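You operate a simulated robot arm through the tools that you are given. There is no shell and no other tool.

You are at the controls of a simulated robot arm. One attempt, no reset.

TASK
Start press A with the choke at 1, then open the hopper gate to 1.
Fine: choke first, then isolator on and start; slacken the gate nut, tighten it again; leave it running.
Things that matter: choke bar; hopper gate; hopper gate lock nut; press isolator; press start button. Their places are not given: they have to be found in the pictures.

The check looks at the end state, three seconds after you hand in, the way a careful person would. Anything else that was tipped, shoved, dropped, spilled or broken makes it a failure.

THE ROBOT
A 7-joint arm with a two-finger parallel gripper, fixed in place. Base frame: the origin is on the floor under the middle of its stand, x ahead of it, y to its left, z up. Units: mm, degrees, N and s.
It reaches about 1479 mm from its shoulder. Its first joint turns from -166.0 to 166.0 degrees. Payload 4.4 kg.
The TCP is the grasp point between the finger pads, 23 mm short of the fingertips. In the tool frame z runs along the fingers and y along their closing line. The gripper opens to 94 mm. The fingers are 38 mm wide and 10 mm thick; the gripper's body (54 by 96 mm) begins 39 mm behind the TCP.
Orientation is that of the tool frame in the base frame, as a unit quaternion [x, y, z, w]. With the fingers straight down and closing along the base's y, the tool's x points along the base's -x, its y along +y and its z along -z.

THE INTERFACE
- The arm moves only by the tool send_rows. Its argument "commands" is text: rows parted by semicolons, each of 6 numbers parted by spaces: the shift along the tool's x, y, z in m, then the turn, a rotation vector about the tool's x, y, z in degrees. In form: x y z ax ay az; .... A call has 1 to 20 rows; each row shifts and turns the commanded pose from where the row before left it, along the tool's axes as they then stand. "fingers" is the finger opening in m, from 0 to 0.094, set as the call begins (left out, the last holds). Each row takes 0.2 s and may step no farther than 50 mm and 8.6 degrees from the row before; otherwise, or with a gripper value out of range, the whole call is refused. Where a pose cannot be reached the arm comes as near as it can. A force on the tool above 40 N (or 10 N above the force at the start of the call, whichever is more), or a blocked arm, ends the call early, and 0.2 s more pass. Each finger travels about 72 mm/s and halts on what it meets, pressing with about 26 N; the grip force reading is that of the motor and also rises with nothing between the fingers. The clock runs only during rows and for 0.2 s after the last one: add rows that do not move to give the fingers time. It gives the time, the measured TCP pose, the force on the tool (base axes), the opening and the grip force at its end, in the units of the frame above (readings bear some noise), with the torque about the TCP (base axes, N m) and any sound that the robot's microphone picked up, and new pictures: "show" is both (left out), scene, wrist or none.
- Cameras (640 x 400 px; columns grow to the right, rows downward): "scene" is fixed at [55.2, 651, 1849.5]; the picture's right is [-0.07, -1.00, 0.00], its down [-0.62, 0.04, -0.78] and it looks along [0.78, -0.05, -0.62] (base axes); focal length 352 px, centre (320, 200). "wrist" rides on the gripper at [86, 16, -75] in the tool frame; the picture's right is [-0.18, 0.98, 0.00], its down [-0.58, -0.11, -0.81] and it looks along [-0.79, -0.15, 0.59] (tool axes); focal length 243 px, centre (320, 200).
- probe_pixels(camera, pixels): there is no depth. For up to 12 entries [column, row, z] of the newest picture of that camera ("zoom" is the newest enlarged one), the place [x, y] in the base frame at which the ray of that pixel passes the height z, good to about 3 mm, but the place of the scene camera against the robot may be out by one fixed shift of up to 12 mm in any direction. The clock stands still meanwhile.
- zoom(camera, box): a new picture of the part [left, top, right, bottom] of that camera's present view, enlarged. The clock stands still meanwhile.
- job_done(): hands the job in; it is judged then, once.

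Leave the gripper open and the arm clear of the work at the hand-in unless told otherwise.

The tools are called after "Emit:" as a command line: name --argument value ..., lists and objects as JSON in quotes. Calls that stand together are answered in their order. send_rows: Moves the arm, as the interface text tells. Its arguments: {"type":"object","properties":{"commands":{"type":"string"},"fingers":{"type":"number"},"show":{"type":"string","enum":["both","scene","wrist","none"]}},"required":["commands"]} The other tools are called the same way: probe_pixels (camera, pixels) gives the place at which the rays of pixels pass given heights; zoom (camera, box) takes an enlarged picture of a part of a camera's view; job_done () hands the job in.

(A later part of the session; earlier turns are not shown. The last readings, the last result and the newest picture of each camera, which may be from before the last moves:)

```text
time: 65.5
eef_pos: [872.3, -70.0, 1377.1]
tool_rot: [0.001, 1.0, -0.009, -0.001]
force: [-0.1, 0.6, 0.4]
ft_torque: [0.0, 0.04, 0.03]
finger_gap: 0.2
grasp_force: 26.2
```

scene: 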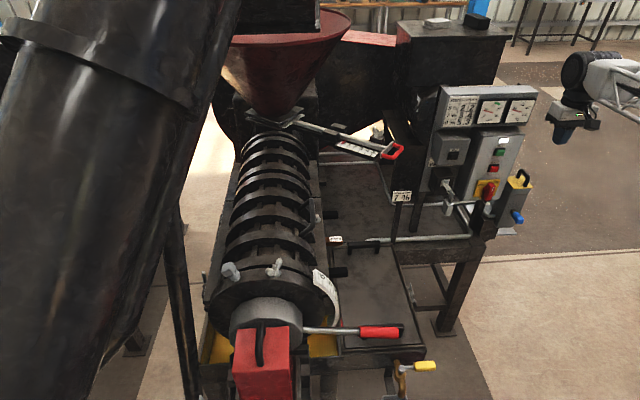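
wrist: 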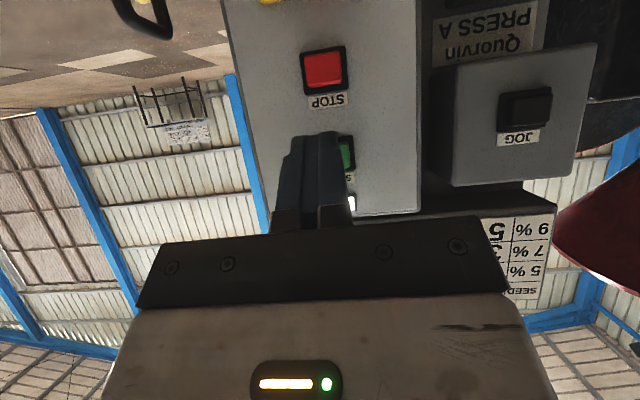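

Tool vertical. Moving across to above/in front of the gate nut for a close view.

Emit:
send_rows --commands "-0.00644 0.04444 -0.00256 0 0 0; -0.00644 0.04444 -0.00256 0 0 0; -0.00644 0.04444 -0.00256 0 0 0; -0.00644 0.04444 -0.00256 0 0 0; -0.00644 0.04444 -0.00256 0 0 0; -0.00644 0.04444 -0.00256 0 0 0; -0.00644 0.04444 -0.00256 0 0 0; -0.00644 0.04444 -0.00256 0 0 0; -0.00644 0.04444 -0.00256 0 0 0; 0 0 0 0 0 0" --fingers 0.094

```text
time: 67.7
eef_pos: [929.5, 330.0, 1393.4]
tool_rot: [0.001, 1.0, -0.01, -0.001]
force: [-0.2, -0.3, 0.0]
ft_torque: [-0.03, -0.02, 0.0]
finger_gap: 94.0
grasp_force: 0.0
```

scene: 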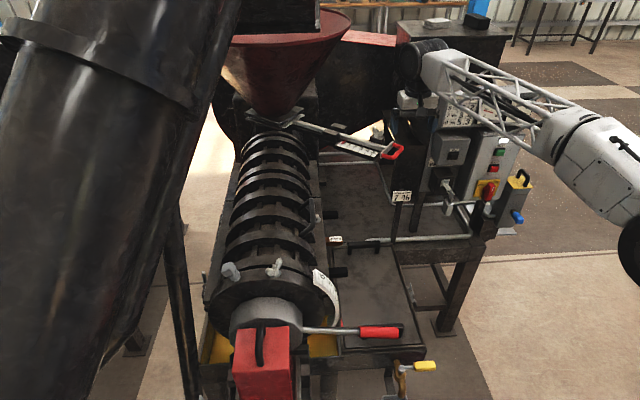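
wrist: 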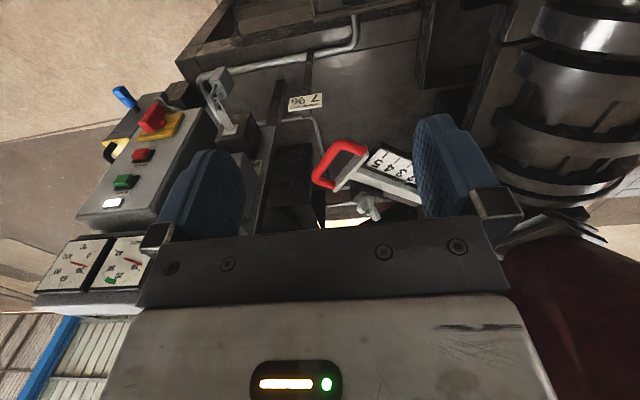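

The gate handle is at (338,163) and the wing nut at (369,207). Zooming and probing.

Emit:
zoom --camera "wrist" --box '[295, 125, 425, 230]'

Emit:
zoom --camera "scene" --box '[280, 100, 440, 180]'

Emit:
probe_pixels --camera "wrist" --pixels '[[338, 163, 1150], [338, 163, 1250], [369, 207, 1200], [369, 207, 1300], [318, 182, 1200], [318, 182, 1250], [366, 145, 1200], [366, 145, 1250]]'

```text
3.81 times, centred on (360, 178) of wrist
```

zoom: 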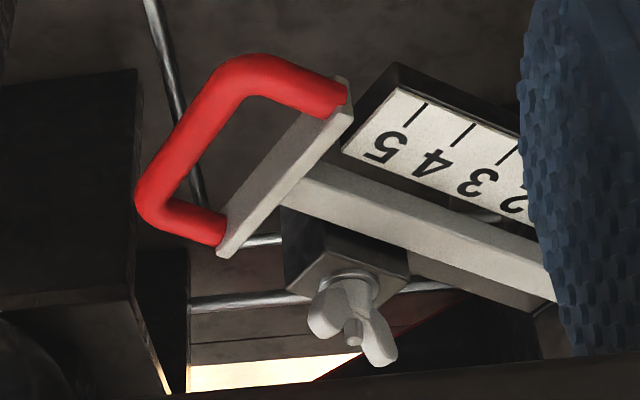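

```text
4.00 times, centred on (360, 140) of scene
```

zoom: 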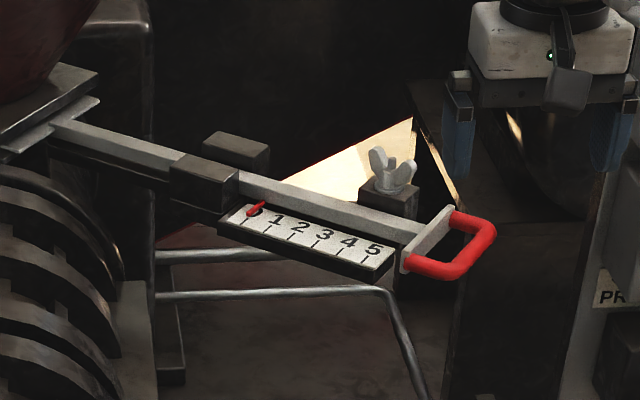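

```text
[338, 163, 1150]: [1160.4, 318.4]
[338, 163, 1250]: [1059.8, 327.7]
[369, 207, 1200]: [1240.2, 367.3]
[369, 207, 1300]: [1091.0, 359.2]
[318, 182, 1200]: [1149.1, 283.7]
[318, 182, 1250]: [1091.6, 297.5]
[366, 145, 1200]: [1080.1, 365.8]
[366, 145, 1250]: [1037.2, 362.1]
```

I need a closer view. First checking the hopper's rim position (scene (352,14)) to be sure that moving forward is clear.

Emit:
probe_pixels --camera "scene" --pixels '[[352, 14, 1500], [352, 14, 1600], [352, 14, 1700], [340, 35, 1500], [320, 70, 1400], [300, 110, 1300], [300, 110, 1250], [370, 38, 1400], [400, 40, 1400]]'

Emit:
probe_pixels --camera "wrist" --pixels '[[510, 265, 1400], [510, 265, 1500], [510, 265, 1600]]'

```text
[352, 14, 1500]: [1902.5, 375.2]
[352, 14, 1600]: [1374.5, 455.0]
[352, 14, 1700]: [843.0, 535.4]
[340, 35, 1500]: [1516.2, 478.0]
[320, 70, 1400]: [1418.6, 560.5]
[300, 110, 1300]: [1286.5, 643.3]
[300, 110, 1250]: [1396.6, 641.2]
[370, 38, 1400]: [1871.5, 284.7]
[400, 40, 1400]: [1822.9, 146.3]
```

```text
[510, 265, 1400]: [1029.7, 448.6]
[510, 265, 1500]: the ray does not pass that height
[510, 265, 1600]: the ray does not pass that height
```

The hopper rim is near (1300,465,1620), well clear. Moving forward to TCP (1080,345,1420) for a closer look at the nut.

Emit:
send_rows --commands "-0.0375 0.00375 -0.00675 0 0 0; -0.0375 0.00375 -0.00675 0 0 0; -0.0375 0.00375 -0.00675 0 0 0; -0.0375 0.00375 -0.00675 0 0 0; 0 0 0 0 0 0"

```text
time: 68.9
eef_pos: [1079.4, 345.0, 1422.1]
tool_rot: [0.001, 1.0, -0.008, 0.0]
force: [1.7, 0.1, -2.6]
ft_torque: [-0.03, 0.05, 0.0]
finger_gap: 94.0
grasp_force: 0.0
```

scene: 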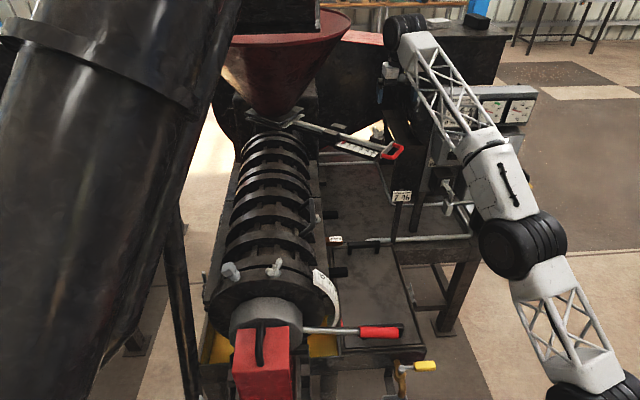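
wrist: 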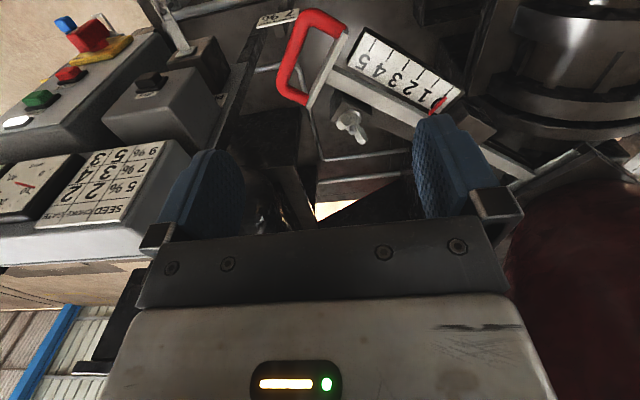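

Now the nut is visible at (351,125) with the scale at (405,75). Zooming and probing both features.

Emit:
zoom --camera "wrist" --box '[300, 60, 400, 160]'

Emit:
zoom --camera "wrist" --box '[270, 0, 500, 150]'

Emit:
probe_pixels --camera "wrist" --pixels '[[351, 125, 1220], [351, 125, 1270], [307, 58, 1180], [307, 58, 1220], [438, 105, 1180], [438, 105, 1220], [370, 48, 1180], [370, 48, 1220]]'

```text
4.00 times, centred on (350, 110) of wrist
```

zoom: 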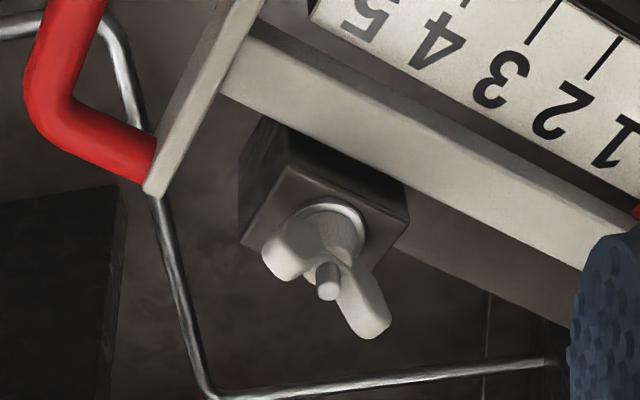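

```text
2.67 times, centred on (385, 75) of wrist
```

zoom: 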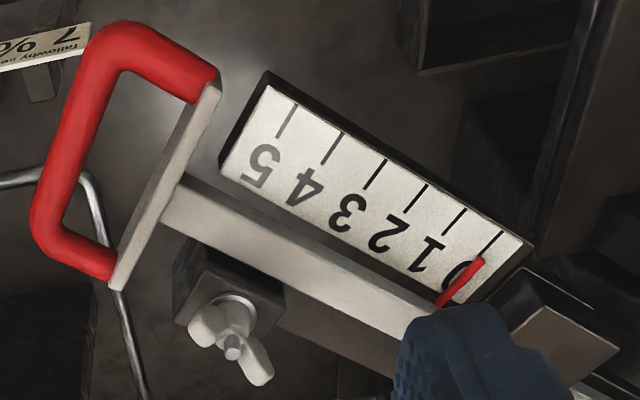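

```text
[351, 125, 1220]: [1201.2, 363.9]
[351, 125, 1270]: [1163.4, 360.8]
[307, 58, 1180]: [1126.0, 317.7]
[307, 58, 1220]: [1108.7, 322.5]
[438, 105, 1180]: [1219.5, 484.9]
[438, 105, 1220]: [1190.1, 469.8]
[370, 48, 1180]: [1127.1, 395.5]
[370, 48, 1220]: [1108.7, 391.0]
```

Nut ≈ (1192,363,1232), handle ≈ (1123,319,1187). I'll probe the scale ticks and wing tips to get the gate's direction and the wings' direction.

Emit:
probe_pixels --camera "wrist" --pixels '[[372.6, 44.7, 1195], [388.7, 55.1, 1195], [405.6, 65.3, 1195], [419.9, 73.9, 1195], [434.8, 82.9, 1195], [447.5, 91.9, 1195], [338.8, 126.2, 1238], [363.8, 141.2, 1238], [352, 130, 1240], [352.5, 117.5, 1220], [338.5, 96, 1200], [321, 109, 1200]]'

Emit:
zoom --camera "wrist" --box '[320, 90, 390, 155]'

```text
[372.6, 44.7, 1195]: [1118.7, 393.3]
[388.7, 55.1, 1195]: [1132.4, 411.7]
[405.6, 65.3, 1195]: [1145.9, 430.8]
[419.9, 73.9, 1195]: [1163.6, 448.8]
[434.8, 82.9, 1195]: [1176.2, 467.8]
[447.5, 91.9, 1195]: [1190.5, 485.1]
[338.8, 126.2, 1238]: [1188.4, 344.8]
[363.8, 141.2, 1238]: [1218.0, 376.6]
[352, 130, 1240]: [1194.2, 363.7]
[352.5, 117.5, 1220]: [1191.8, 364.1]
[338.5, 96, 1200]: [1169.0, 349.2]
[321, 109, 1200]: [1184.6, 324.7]
```

```text
6.15 times, centred on (355, 122) of wrist
```

zoom: 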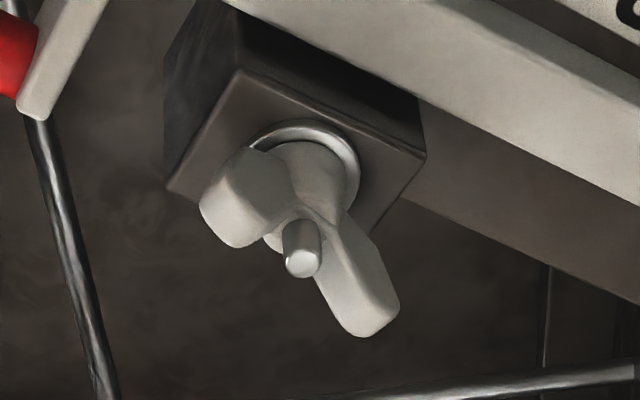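

Scale: 23.3 mm per mark along (0.616, 0.788); opening is a pull along (−0.616,−0.788). Nut axis ≈ (1193,364), wings run at ~47° in the xy-plane with tips at z≈1250. I'll go above the nut at z≈1400 and test the roll range (0 → −47° → −132°) in free air.

Emit:
send_rows --commands "-0.0379 0.0063 0.0073 0 0 0; -0.0379 0.0063 0.0073 0 0 0; -0.0379 0.0063 0.0073 0 0 0; 0 0 0 0 0 -8.5; 0 0 0 0 0 -8.5; 0 0 0 0 0 -8.5; 0 0 0 0 0 -8.5; 0 0 0 0 0 -8.5; 0 0 0 0 0 -4.5; 0 0 0 0 0 -8.5; 0 0 0 0 0 -8.5; 0 0 0 0 0 -8.5; 0 0 0 0 0 -8.5; 0 0 0 0 0 -8.5; 0 0 0 0 0 -8.5; 0 0 0 0 0 -8.5; 0 0 0 0 0 -8.5; 0 0 0 0 0 -8.5; 0 0 0 0 0 -8.5"

```text
time: 72.9
eef_pos: [1096.5, 343.4, 1391.4]
tool_rot: [0.914, -0.407, 0.003, 0.009]
force: [0.6, -0.5, -0.7]
ft_torque: [-0.04, 0.03, 0.02]
finger_gap: 94.1
grasp_force: 0.0
out of reach, approached as far as the arm can: row 1, 2, 3, 19
```

scene: 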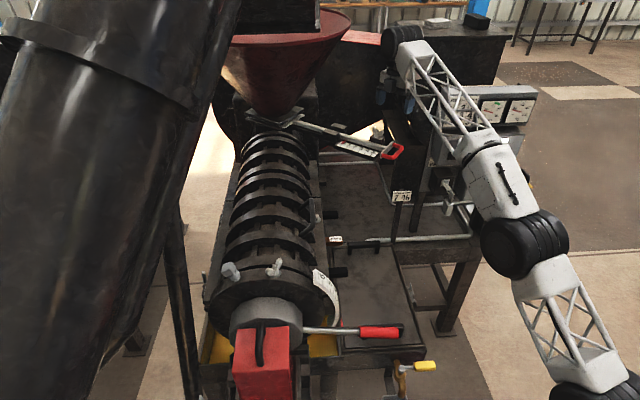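
wrist: 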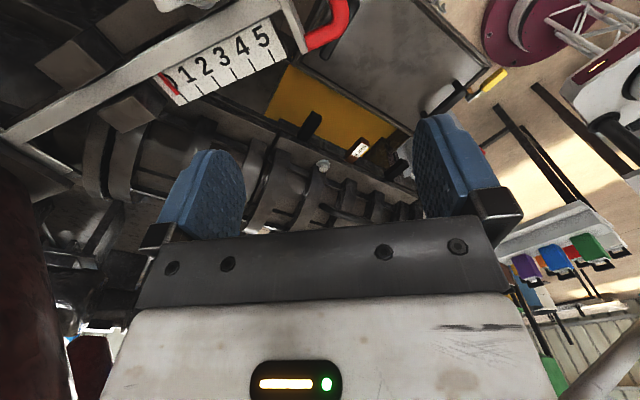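

The straight-down pose at the nut was out of reach at z 1400, and the roll limit is near −132°. Lower down the reach should be greater: I roll back to −47°, lower to z≈1300 (fingertips at 1277, above the nut) and then try moving over the nut.

Emit:
send_rows --commands "0 0 0 0 0 8.5; 0 0 0 0 0 8.5; 0 0 0 0 0 8.5; 0 0 0 0 0 8.5; 0 0 0 0 0 8.5; 0 0 0 0 0 8.5; 0 0 0 0 0 8.5; 0 0 0 0 0 8.5; 0 0 0 0 0 8.5; 0 0 0 0 0 8.5; 0 0 0.045 0 0 0; 0 0 0.045 0 0 0; 0 0 0 0 0 0"

```text
time: 75.7
eef_pos: [1094.8, 340.1, 1299.6]
tool_rot: [-0.398, 0.917, -0.008, -0.004]
force: [0.1, -0.1, -0.3]
ft_torque: [0.01, 0.02, -0.02]
finger_gap: 93.9
grasp_force: 0.0
```

scene: 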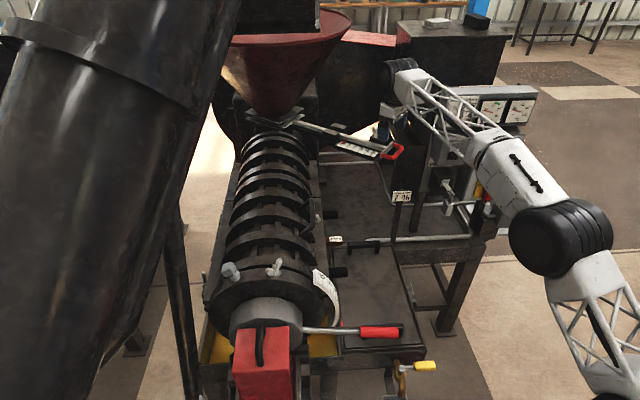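
wrist: 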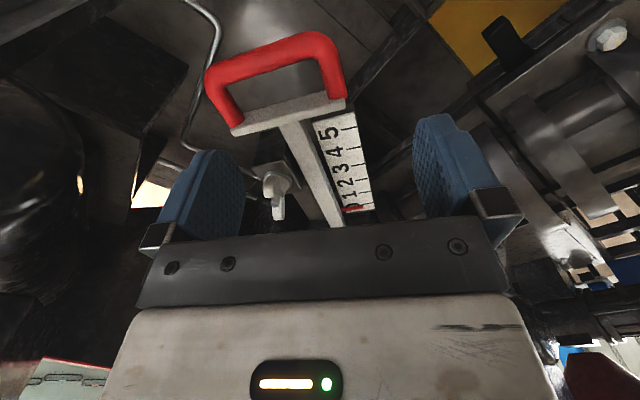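

The camera now looks along the gate bar; the nut is at (277,185). Zooming and probing for a better fix.

Emit:
zoom --camera "wrist" --box '[200, 20, 400, 230]'

Emit:
probe_pixels --camera "wrist" --pixels '[[277, 210, 1240], [277, 210, 1260], [274, 178, 1215], [274, 178, 1235], [278, 190, 1230], [278, 190, 1250]]'

```text
1.90 times, centred on (300, 125) of wrist
```

zoom: 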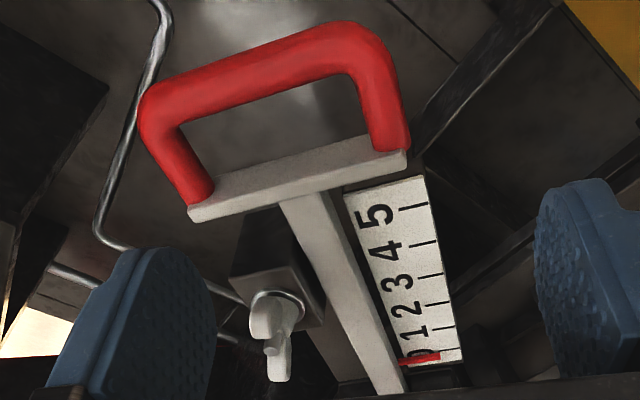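

```text
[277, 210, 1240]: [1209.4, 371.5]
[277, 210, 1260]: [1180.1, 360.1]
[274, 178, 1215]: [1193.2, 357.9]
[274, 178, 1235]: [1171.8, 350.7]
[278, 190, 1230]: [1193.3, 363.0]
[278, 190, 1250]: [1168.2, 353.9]
```

The wings line up with the fingers' plane at this roll. Moving level over the nut axis (1193,364) at z 1300.

Emit:
send_rows --commands "-0.0281 -0.0185 0 0 0 0; -0.0281 -0.0185 0 0 0 0; -0.0281 -0.0185 0 0 0 0; 0 0 0 0 0 0"

```text
time: 76.7
eef_pos: [1151.0, 352.9, 1292.5]
tool_rot: [-0.398, 0.917, -0.008, -0.004]
force: [0.2, 1.1, 1.2]
ft_torque: [0.03, -0.02, 0.0]
finger_gap: 94.2
grasp_force: 0.1
out of reach, approached as far as the arm can: row 2, 3
```

scene: 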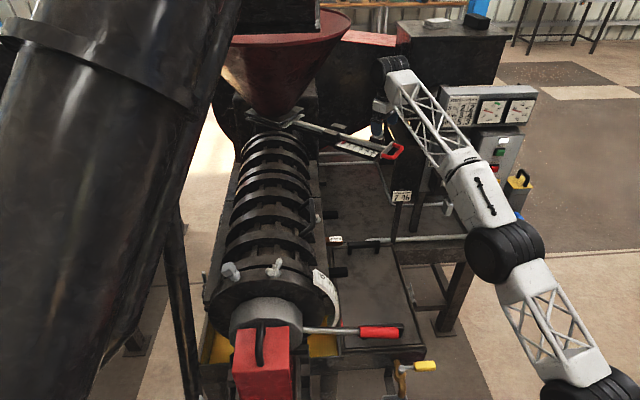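
wrist: 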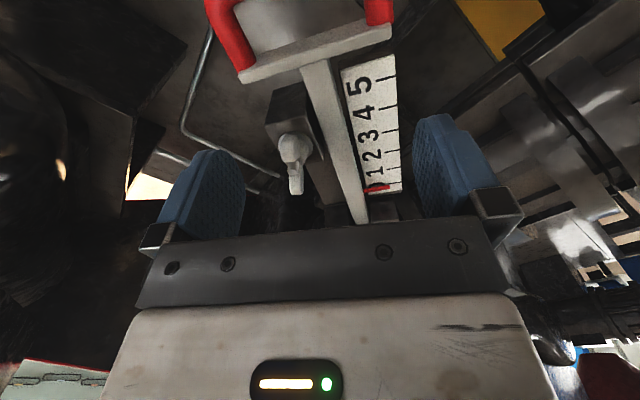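

Still ~45 mm short; a slightly tilted tool (15° outward, wrist nearer to the base) will gain reach. I tilt 15° toward azimuth 17° and hover over the nut.

Emit:
send_rows --commands "0 0 0 3.75 -6.49 0; 0 0 0 3.75 -6.49 0; -0.0136 -0.0087 0.0057 0 0 0; -0.0136 -0.0087 0.0057 0 0 0; 0 0 0 0 0 0"

```text
time: 77.9
eef_pos: [1183.3, 360.3, 1288.1]
tool_rot: [-0.395, 0.91, -0.023, 0.126]
force: [-0.2, 0.1, -0.7]
ft_torque: [0.0, -0.01, 0.01]
finger_gap: 93.9
grasp_force: 0.1
```

scene: 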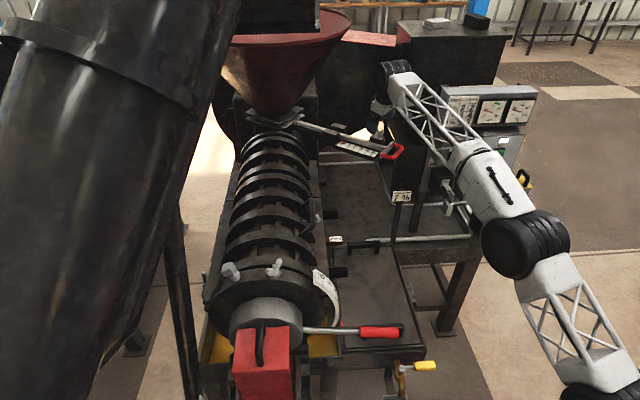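
wrist: 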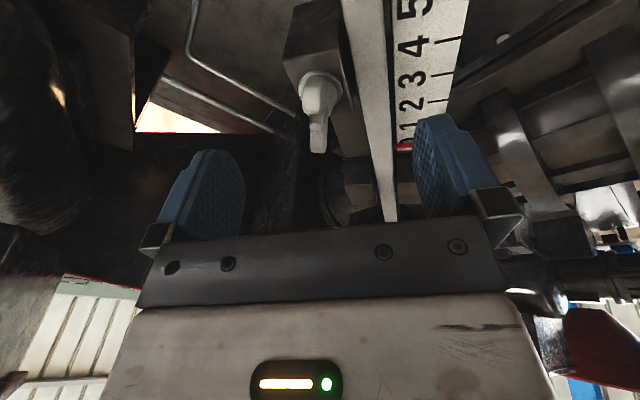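

Reached: TCP (1183,360,1288), the nut seen centred at (318,105). Zooming to refine.

Emit:
zoom --camera "wrist" --box '[260, 40, 400, 180]'

Emit:
probe_pixels --camera "wrist" --pixels '[[318, 85, 1218], [318, 105, 1240], [318, 105, 1230], [317, 148, 1250], [317, 148, 1240], [320, 181, 1288]]'

```text
2.86 times, centred on (330, 110) of wrist
```

zoom: 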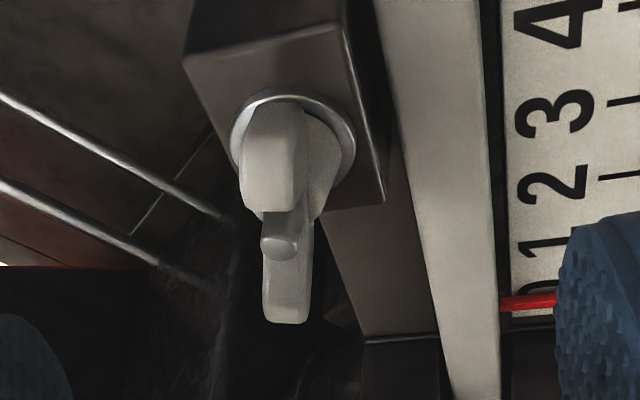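

```text
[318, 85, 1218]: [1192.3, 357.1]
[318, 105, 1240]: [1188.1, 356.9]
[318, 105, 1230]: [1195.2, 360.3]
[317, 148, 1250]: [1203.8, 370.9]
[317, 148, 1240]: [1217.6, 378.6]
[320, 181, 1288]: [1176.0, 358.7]
```

Emit:
probe_pixels --camera "wrist" --pixels '[[314.3, 106, 1250], [318.5, 150, 1250], [316, 124, 1243], [316, 124, 1248], [319.5, 92.5, 1218], [319.5, 92.5, 1222]]'

```text
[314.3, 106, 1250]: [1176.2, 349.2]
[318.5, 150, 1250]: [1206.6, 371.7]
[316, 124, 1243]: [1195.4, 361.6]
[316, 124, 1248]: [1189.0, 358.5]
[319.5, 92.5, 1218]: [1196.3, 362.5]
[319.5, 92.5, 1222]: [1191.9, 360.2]
```

Nut centre ≈ (1193,361.5), wings at azimuth ~40°. I trim the roll by +6°, narrow the fingers to 40 mm, and descend half way.

Emit:
send_rows --commands "0 0 0 0 0 6; 0.002 0 0.01 0 0 0; 0 0 0.008 0 0 0; 0 0 0 0 0 0" --fingers 0.04

Emit:
zoom --camera "wrist" --box '[220, 60, 420, 240]'

```text
time: 78.9
eef_pos: [1184.5, 360.0, 1268.0]
tool_rot: [-0.347, 0.929, -0.017, 0.127]
force: [-0.2, -0.1, 0.2]
ft_torque: [0.02, 0.03, -0.02]
finger_gap: 40.0
grasp_force: 0.0
```

scene: 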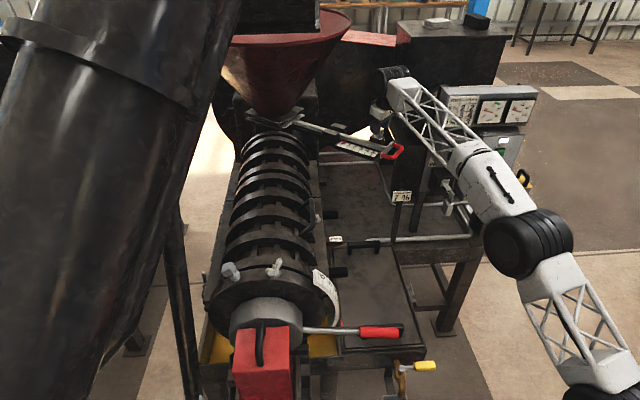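
wrist: 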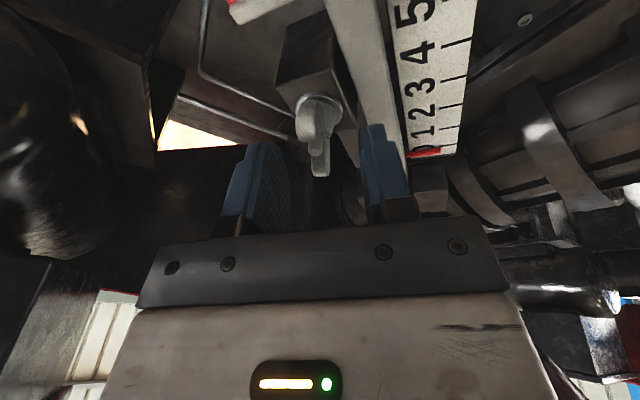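

```text
2.22 times, centred on (320, 150) of wrist
```

zoom: 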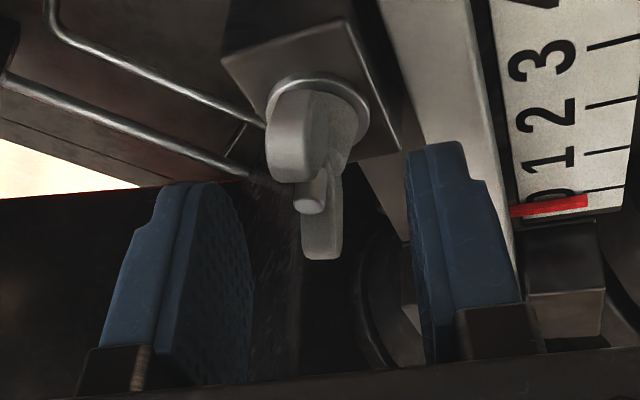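

The nut is ~3 mm to one side of the fingers' mid-plane; wings' azimuth ≈ 45°. I trim roll −3°, shift −2.8 mm along tool y, and descend ~19 mm so that the tips straddle the wings.

Emit:
send_rows --commands "0 -0.0028 0 0 0 -3; 0 0 0.008 0 0 0; 0 0 0.0075 0 0 0; 0 0 0.004 0 0 0; 0 0 0 0 0 0"

Emit:
zoom --camera "wrist" --box '[220, 60, 420, 240]'

Emit:
zoom --camera "scene" --box '[320, 80, 440, 180]'

```text
time: 80.1
eef_pos: [1192.7, 358.1, 1251.2]
tool_rot: [-0.372, 0.92, -0.021, 0.126]
force: [-0.7, -0.4, 0.4]
ft_torque: [0.02, -0.02, 0.01]
finger_gap: 40.1
grasp_force: 0.1
```

scene: 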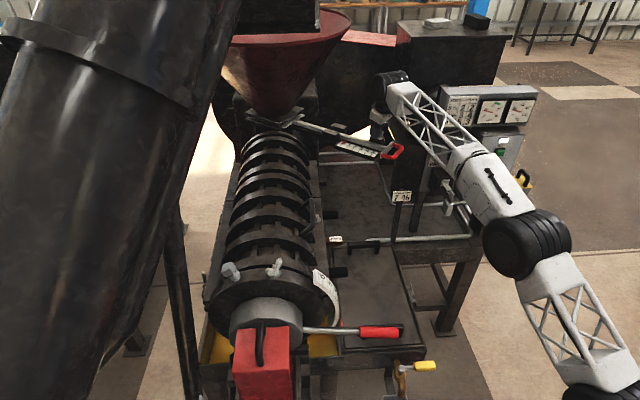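
wrist: 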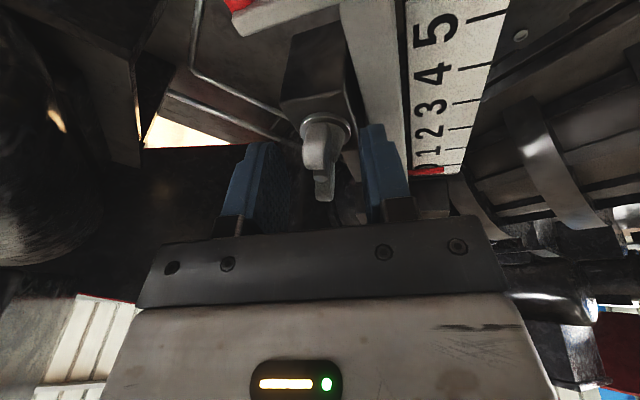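

```text
2.22 times, centred on (320, 150) of wrist
```

zoom: 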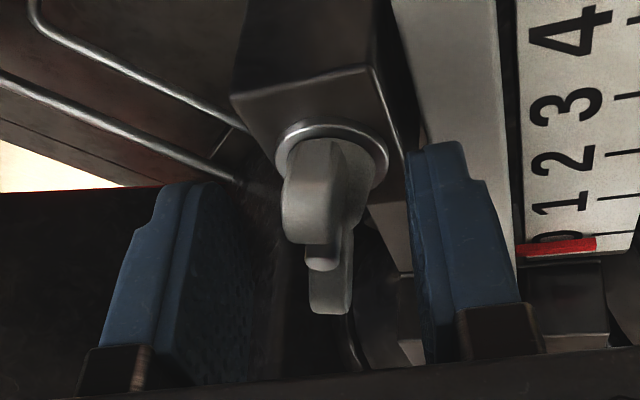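

```text
4.00 times, centred on (380, 130) of scene
```

zoom: 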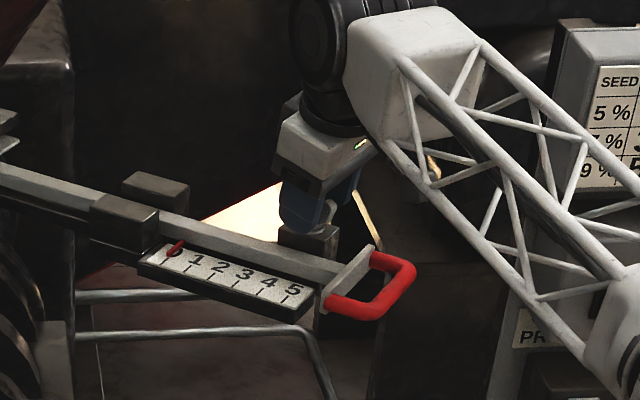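

The wings lie between the fingers, centred. Closing to 16 mm.

Emit:
send_rows --commands "0 0 0 0 0 0; 0 0 0 0 0 0; 0 0 0 0 0 0" --fingers 0.016

Emit:
zoom --camera "wrist" --box '[220, 60, 420, 240]'

```text
time: 80.9
eef_pos: [1190.7, 358.3, 1251.4]
tool_rot: [-0.372, 0.92, -0.021, 0.126]
force: [-6.2, 10.2, 1.6]
ft_torque: [0.25, 0.22, 0.02]
finger_gap: 21.3
grasp_force: 6.0
```

scene: 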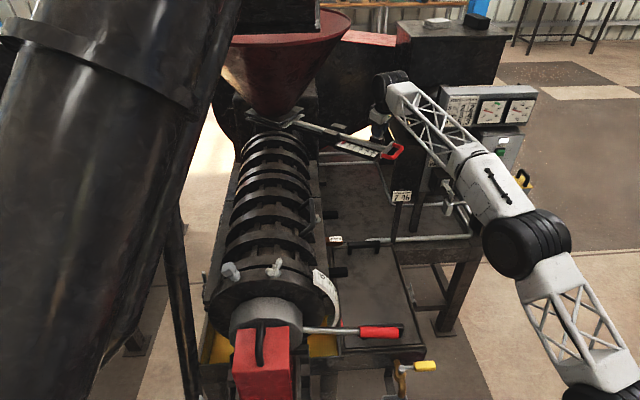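
wrist: 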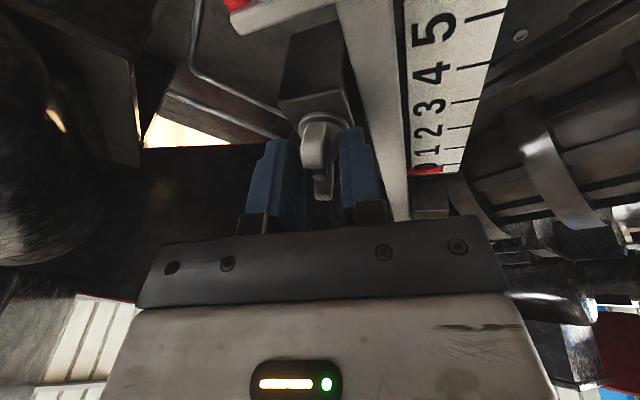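

```text
2.22 times, centred on (320, 150) of wrist
```

zoom: 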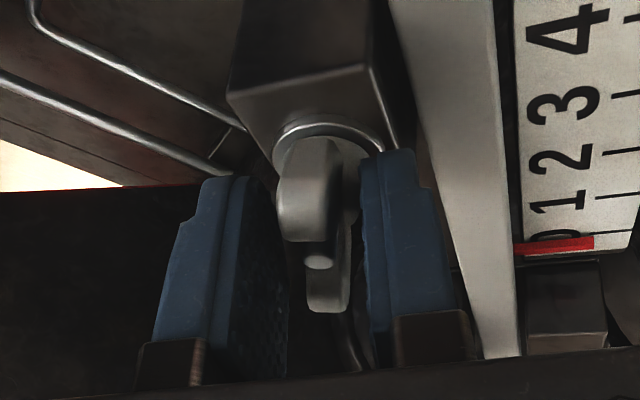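

The right finger met the nut's hub first (force +tool y). I raise 6 mm, shift +3 mm along tool y, and close on the wings themselves.

Emit:
send_rows --commands "0 0.003 -0.003 0 0 0; 0 0 -0.003 0 0 0; 0 0 0 0 0 0; 0 0 0 0 0 0" --fingers 0.01

Emit:
zoom --camera "wrist" --box '[220, 60, 420, 240]'

```text
time: 81.9
eef_pos: [1189.8, 360.3, 1255.5]
tool_rot: [-0.371, 0.92, -0.021, 0.125]
force: [15.4, -16.0, -12.3]
ft_torque: [-0.32, -0.15, -0.16]
finger_gap: 16.2
grasp_force: 45.3
```

scene: 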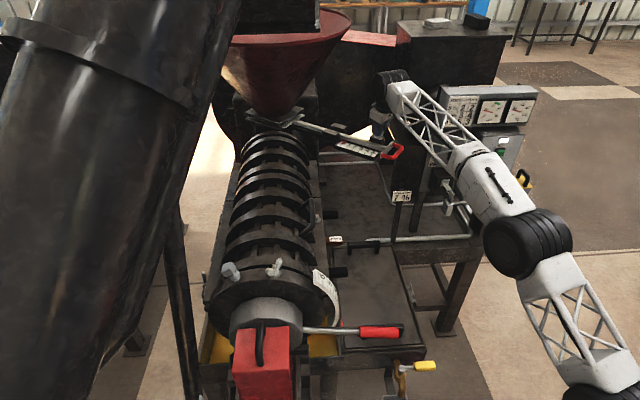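
wrist: 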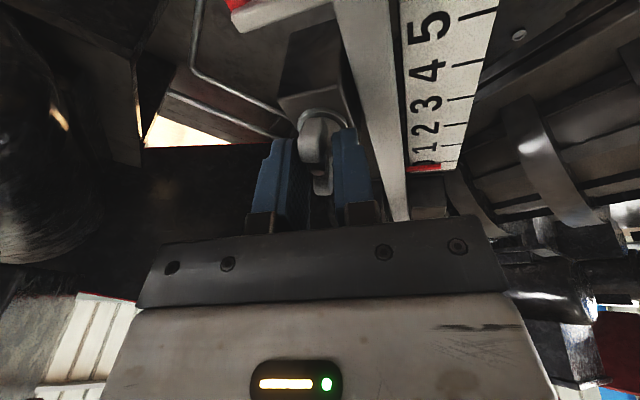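

```text
2.22 times, centred on (320, 150) of wrist
```

zoom: 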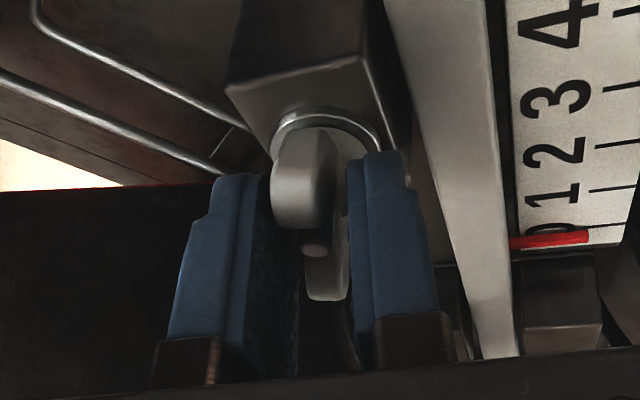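

Clamped (gap 16, motor 45 N). Now I turn anticlockwise (seen from above) to slacken: three steps of 8° about the vertical through the nut.

Emit:
send_rows --commands "0.0002 -0.0005 0 -0.92 -0.47 -3.86; 0.0002 -0.0005 0 -0.92 -0.47 -3.86; 0.0002 -0.0005 0 -0.92 -0.47 -3.86; 0.0002 -0.0005 0 -0.92 -0.47 -3.86; 0.0002 -0.0005 0 -0.92 -0.47 -3.86; 0.0002 -0.0005 0 -0.92 -0.47 -3.86; 0 0 0 0 0 0"

Emit:
zoom --camera "wrist" --box '[220, 60, 420, 240]'

```text
time: 82.6
eef_pos: [1188.8, 357.9, 1256.0]
tool_rot: [-0.43, 0.894, -0.011, 0.128]
force: [19.6, -2.5, 2.5]
ft_torque: [0.67, 0.07, -0.11]
finger_gap: 15.0
grasp_force: 45.0
stopped in row 3: the force on the tool passed its limit at 44 N (the readings are from after the stop); the commanded pose is now the measured one
```

scene: 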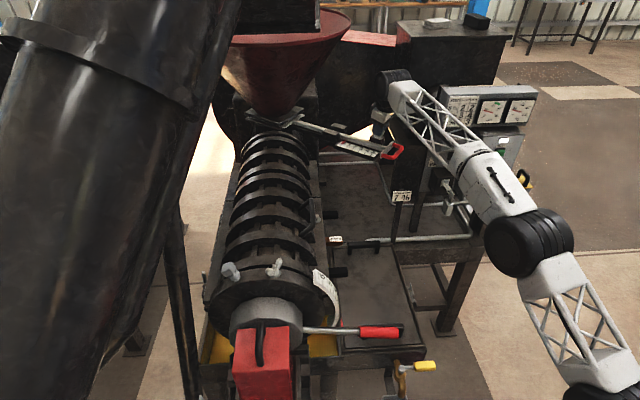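
wrist: 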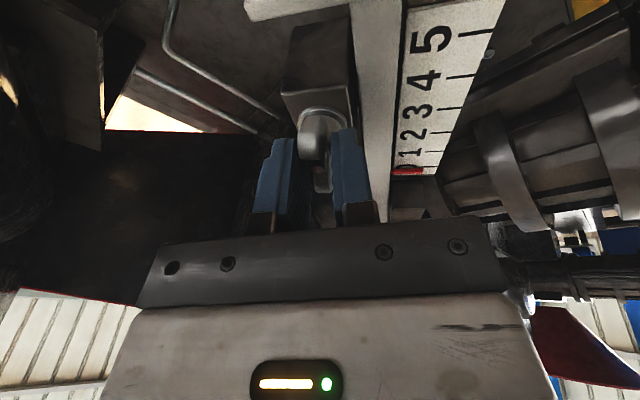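

```text
2.22 times, centred on (320, 150) of wrist
```

zoom: 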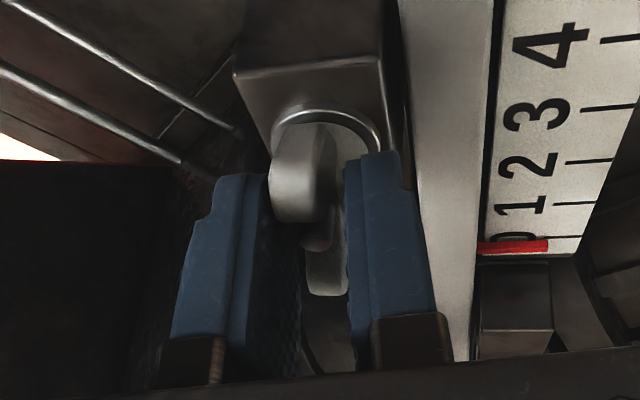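

The nut turned ~7° with the hand before the lateral force tripped. I relieve the side load by 1.5 mm and go on turning.

Emit:
send_rows --commands "-0.0015 -0.0005 0 0 0 0; 0.0001 -0.0003 0 -0.92 -0.47 -3.86; 0.0001 -0.0003 0 -0.92 -0.47 -3.86; 0.0001 -0.0003 0 -0.92 -0.47 -3.86; 0.0001 -0.0003 0 -0.92 -0.47 -3.86; 0.0001 -0.0003 0 -0.92 -0.47 -3.86; 0 0 0 0 0 0" --show "wrist"

```text
time: 83.8
eef_pos: [1191.3, 357.9, 1258.7]
tool_rot: [-0.549, 0.826, 0.006, 0.127]
force: [17.0, 3.6, 2.9]
ft_torque: [-0.3, 0.82, -0.04]
finger_gap: 12.1
grasp_force: 45.4
stopped in row 6: the force on the tool passed its limit at 42 N (the readings are from after the stop); the commanded pose is now the measured one
```

wrist: 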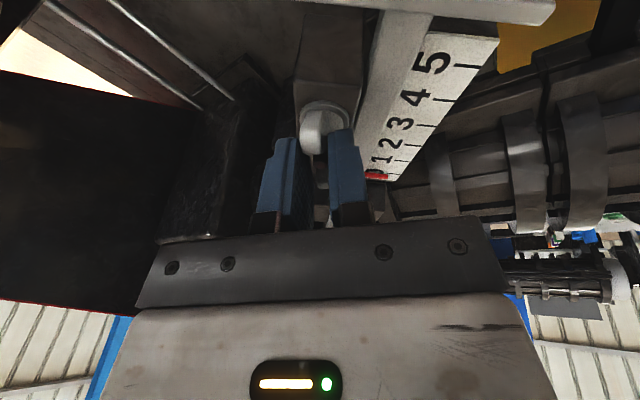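

Emit:
zoom --camera "wrist" --box '[220, 60, 420, 240]'

```text
2.22 times, centred on (320, 150) of wrist
```

zoom: 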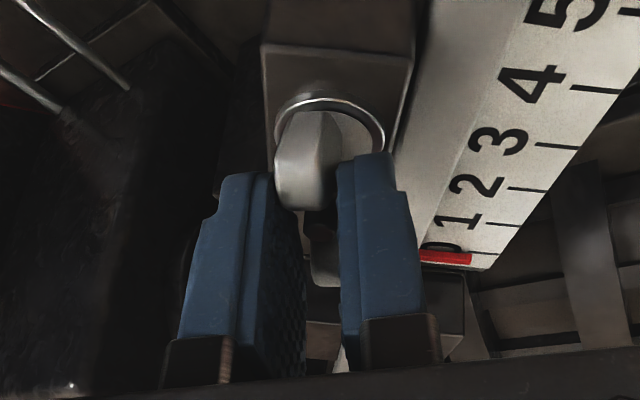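

The wing turns with the fingers (about 23° so far). Relieving the load again and continuing.

Emit:
send_rows --commands "-0.0005 -0.0013 0.0015 0 0 0; 0.0001 -0.0003 0 -0.92 -0.47 -3.86; 0.0001 -0.0003 0 -0.92 -0.47 -3.86; 0.0001 -0.0003 0 -0.92 -0.47 -3.86; 0.0001 -0.0003 0 -0.92 -0.47 -3.86; 0.0001 -0.0003 0 -0.92 -0.47 -3.86; 0.0001 -0.0003 0 -0.92 -0.47 -3.86; 0 0 0 0 0 0" --show "wrist"

Emit:
zoom --camera "wrist" --box '[220, 60, 420, 240]'

```text
time: 85.5
eef_pos: [1193.5, 356.6, 1258.5]
tool_rot: [0.707, -0.697, -0.033, -0.118]
force: [-18.5, -9.3, -1.2]
ft_torque: [0.1, 1.21, 0.05]
finger_gap: 11.9
grasp_force: 44.8
stopped in row 8: the force on the tool passed its limit at 43 N (the readings are from after the stop); the commanded pose is now the measured one
```

wrist: 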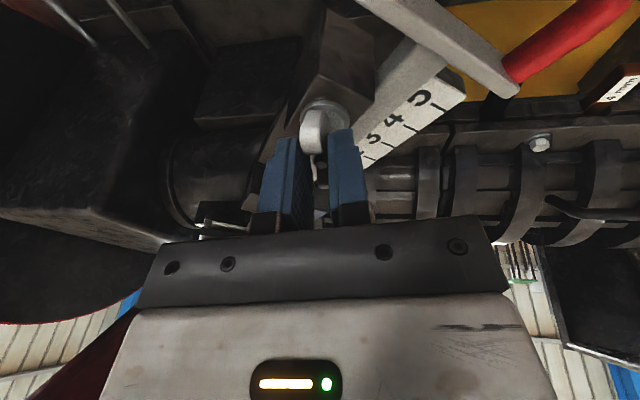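

```text
2.22 times, centred on (320, 150) of wrist
```

zoom: 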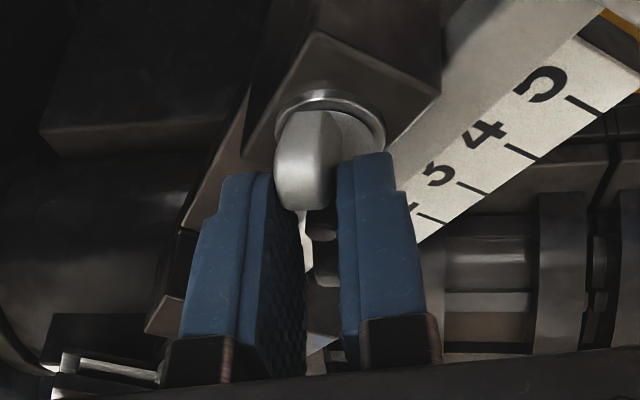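

About 45° turned. Relieving and turning ~32° more to be properly slack.

Emit:
send_rows --commands "0.0008 0.0013 0.0005 0 0 0; 0.0002 -0.0003 0 -0.92 -0.47 -3.86; 0.0002 -0.0003 0 -0.92 -0.47 -3.86; 0.0002 -0.0003 0 -0.92 -0.47 -3.86; 0.0002 -0.0003 0 -0.92 -0.47 -3.86; 0.0002 -0.0003 0 -0.92 -0.47 -3.86; 0.0002 -0.0003 0 -0.92 -0.47 -3.86; 0.0002 -0.0003 0 -0.92 -0.47 -3.86; 0.0002 -0.0003 0 -0.92 -0.47 -3.86; 0 0 0 0 0 0" --show "wrist"

Emit:
zoom --camera "wrist" --box '[220, 60, 420, 240]'

```text
time: 86.1
eef_pos: [1193.9, 355.8, 1258.9]
tool_rot: [0.735, -0.666, -0.037, -0.118]
force: [22.1, 6.4, 5.6]
ft_torque: [-0.09, 0.43, -0.12]
finger_gap: 12.1
grasp_force: 45.2
stopped in row 3: the force on the tool passed its limit at 43 N (the readings are from after the stop); the commanded pose is now the measured one
```

wrist: 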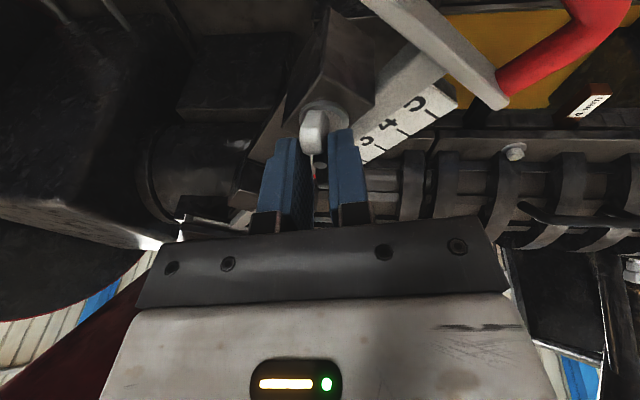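

```text
2.22 times, centred on (320, 150) of wrist
```

zoom: 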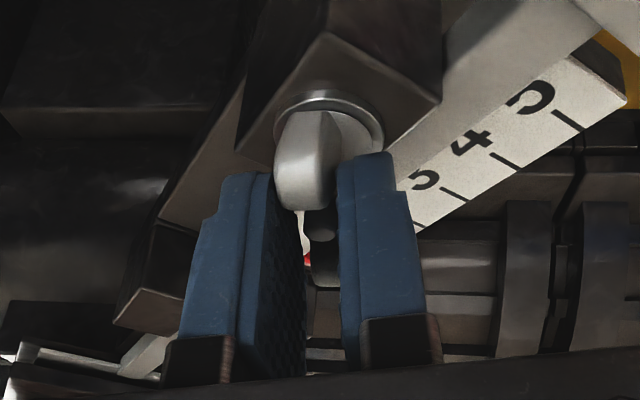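

52° turned; side forces keep tripping because of the tight clamp. I loosen the fingers to 15 mm (wrench fit) and keep turning.

Emit:
send_rows --commands "0 0 0 0 0 0; 0.0002 -0.0003 0 -0.92 -0.47 -3.86; 0.0002 -0.0003 0 -0.92 -0.47 -3.86; 0.0002 -0.0003 0 -0.92 -0.47 -3.86; 0.0002 -0.0003 0 -0.92 -0.47 -3.86; 0.0002 -0.0003 0 -0.92 -0.47 -3.86; 0.0002 -0.0003 0 -0.92 -0.47 -3.86; 0.0002 -0.0003 0 -0.92 -0.47 -3.86; 0.0002 -0.0003 0 -0.92 -0.47 -3.86; 0 0 0 0 0 0" --fingers 0.015 --show "wrist"

Emit:
zoom --camera "wrist" --box '[220, 60, 420, 240]'

```text
time: 87.5
eef_pos: [1186.5, 354.0, 1255.9]
tool_rot: [0.826, -0.55, -0.055, -0.113]
force: [29.4, 9.4, 15.9]
ft_torque: [0.15, -0.29, -0.17]
finger_gap: 29.4
grasp_force: 16.0
out of reach, approached as far as the arm can: row 4, 6
stopped in row 6: the force on the tool passed its limit at 92 N (the readings are from after the stop); the commanded pose is now the measured one
```

wrist: 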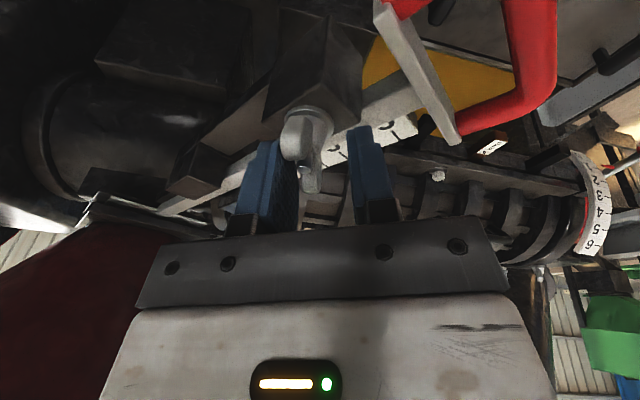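

```text
2.22 times, centred on (320, 150) of wrist
```

zoom: 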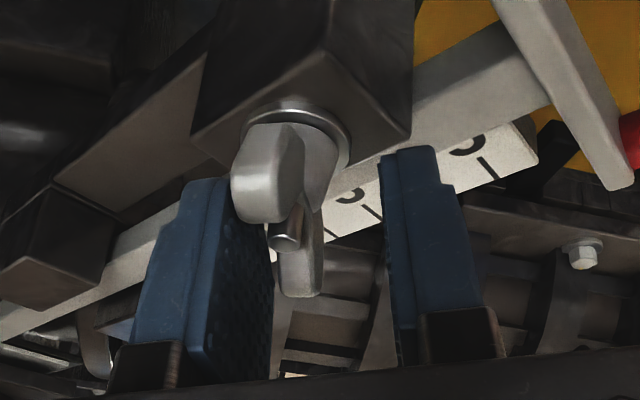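

The reach limit was hit near roll −113° and gave a 92 N spike; the wings have by now turned roughly 85°. I open the fingers and retreat along the tool axis, then inspect.

Emit:
send_rows --commands "0 0 0 0 0 0; 0 0 0 0 0 0; 0 0 -0.02 0 0 0; 0 0 -0.02 0 0 0; 0 0 -0.02 0 0 0; 0 0 0 0 0 0" --fingers 0.05

Emit:
zoom --camera "wrist" --box '[180, 20, 460, 230]'

Emit:
zoom --camera "scene" --box '[320, 80, 440, 180]'

```text
time: 88.8
eef_pos: [1174.6, 337.1, 1296.3]
tool_rot: [0.826, -0.55, -0.054, -0.112]
force: [-0.7, 0.4, 0.3]
ft_torque: [0.02, -0.02, -0.02]
finger_gap: 49.8
grasp_force: 0.1
out of reach, approached as far as the arm can: row 3, 4
```

scene: 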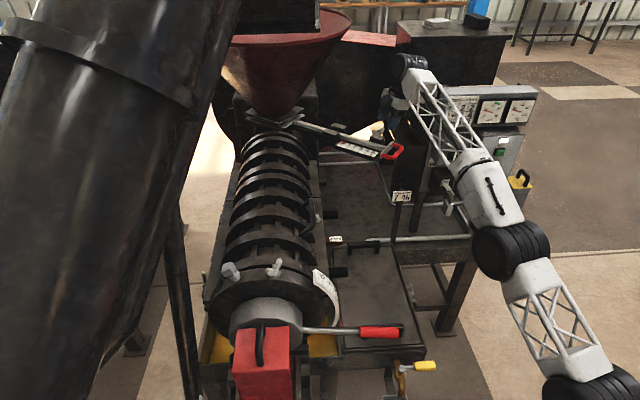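
wrist: 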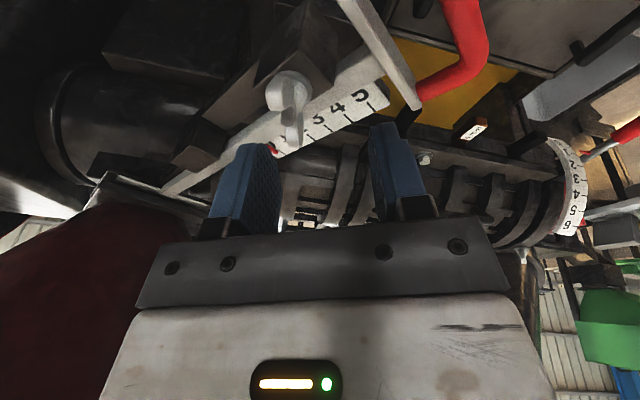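

```text
1.90 times, centred on (320, 125) of wrist
```

zoom: 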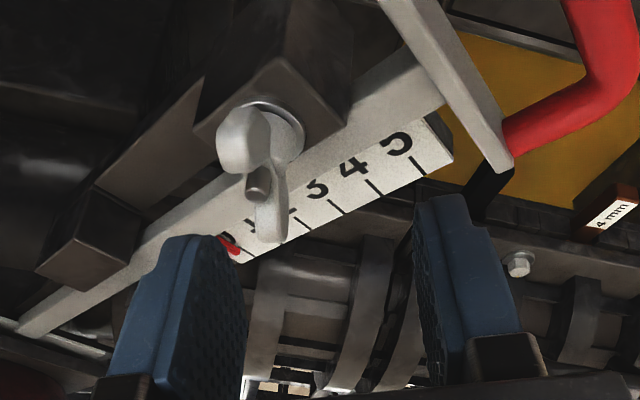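

```text
4.00 times, centred on (380, 130) of scene
```

zoom: 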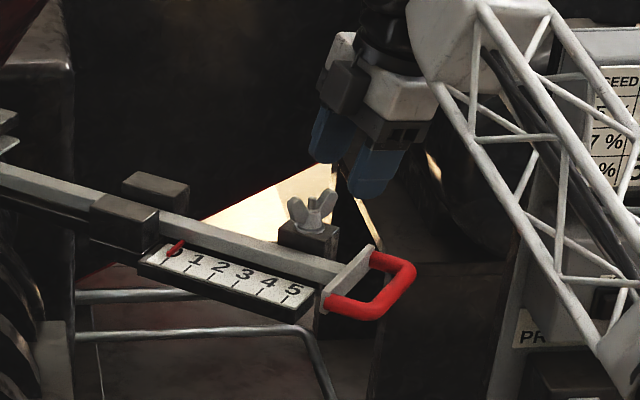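

The nut stands slackened by ~86° (in the scene the wings now lie the other way). Next the gate handle: I retreat, undo the roll and tilt, so I can bring the fingers straight down at roll +38° (closing along the gate's axis).

Emit:
send_rows --commands "-0.0042 0.0411 -0.0147 0 0 0; -0.0042 0.0411 -0.0147 0 0 0; 0 0 0 1.78 0.91 7.45; 0 0 0 1.78 0.91 7.45; 0 0 0 1.78 0.91 7.45; 0 0 0 1.78 0.91 7.45; 0 0 0 1.78 0.91 7.45; 0 0 0 1.78 0.91 7.45; 0 0 0 1.78 0.91 7.45; 0 0 0 1.78 0.91 7.45; 0 0 0 1.78 0.91 7.45; 0 0 0 -3.6 6.5 0; 0 0 0 -3.6 6.5 0; 0 0 0 0 0 0"

```text
time: 89.2
eef_pos: [1178.5, 337.4, 1274.9]
tool_rot: [0.827, -0.549, -0.058, -0.112]
force: [-2.2, -1.6, 20.8]
ft_torque: [-0.07, -0.56, 0.01]
finger_gap: 49.5
grasp_force: 0.1
stopped in row 1: the force on the tool passed its limit at 483 N (the readings are from after the stop); the commanded pose is now the measured one
```

scene: 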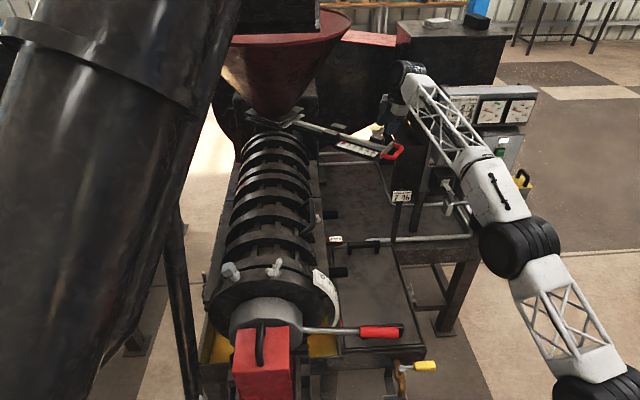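
wrist: 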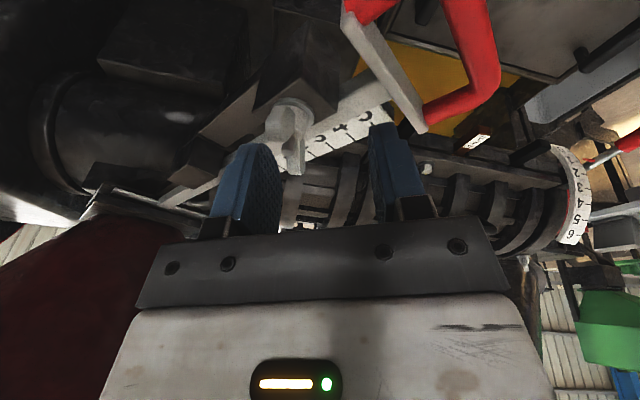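

A hard contact: the arm dipped 20 mm and a finger struck something (483 N spike). I look closely before any further motion.

Emit:
zoom --camera "wrist" --box '[180, 40, 460, 240]'

Emit:
zoom --camera "scene" --box '[320, 60, 480, 180]'

```text
2.00 times, centred on (320, 140) of wrist
```

zoom: 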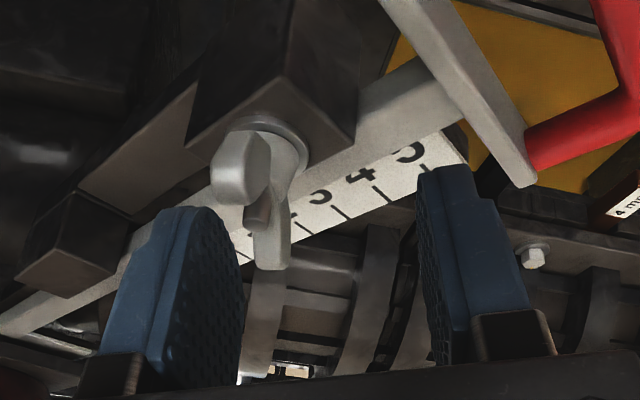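

```text
3.33 times, centred on (400, 120) of scene
```

zoom: 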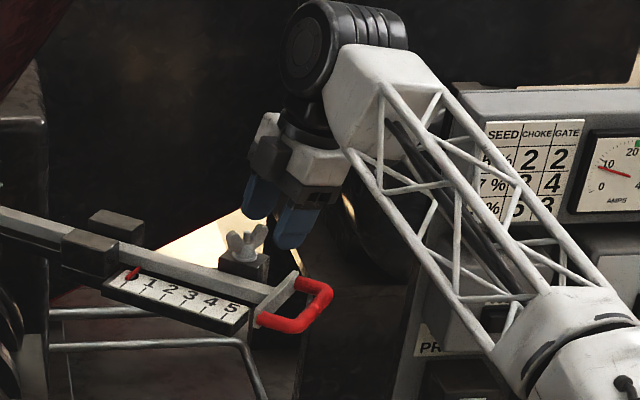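

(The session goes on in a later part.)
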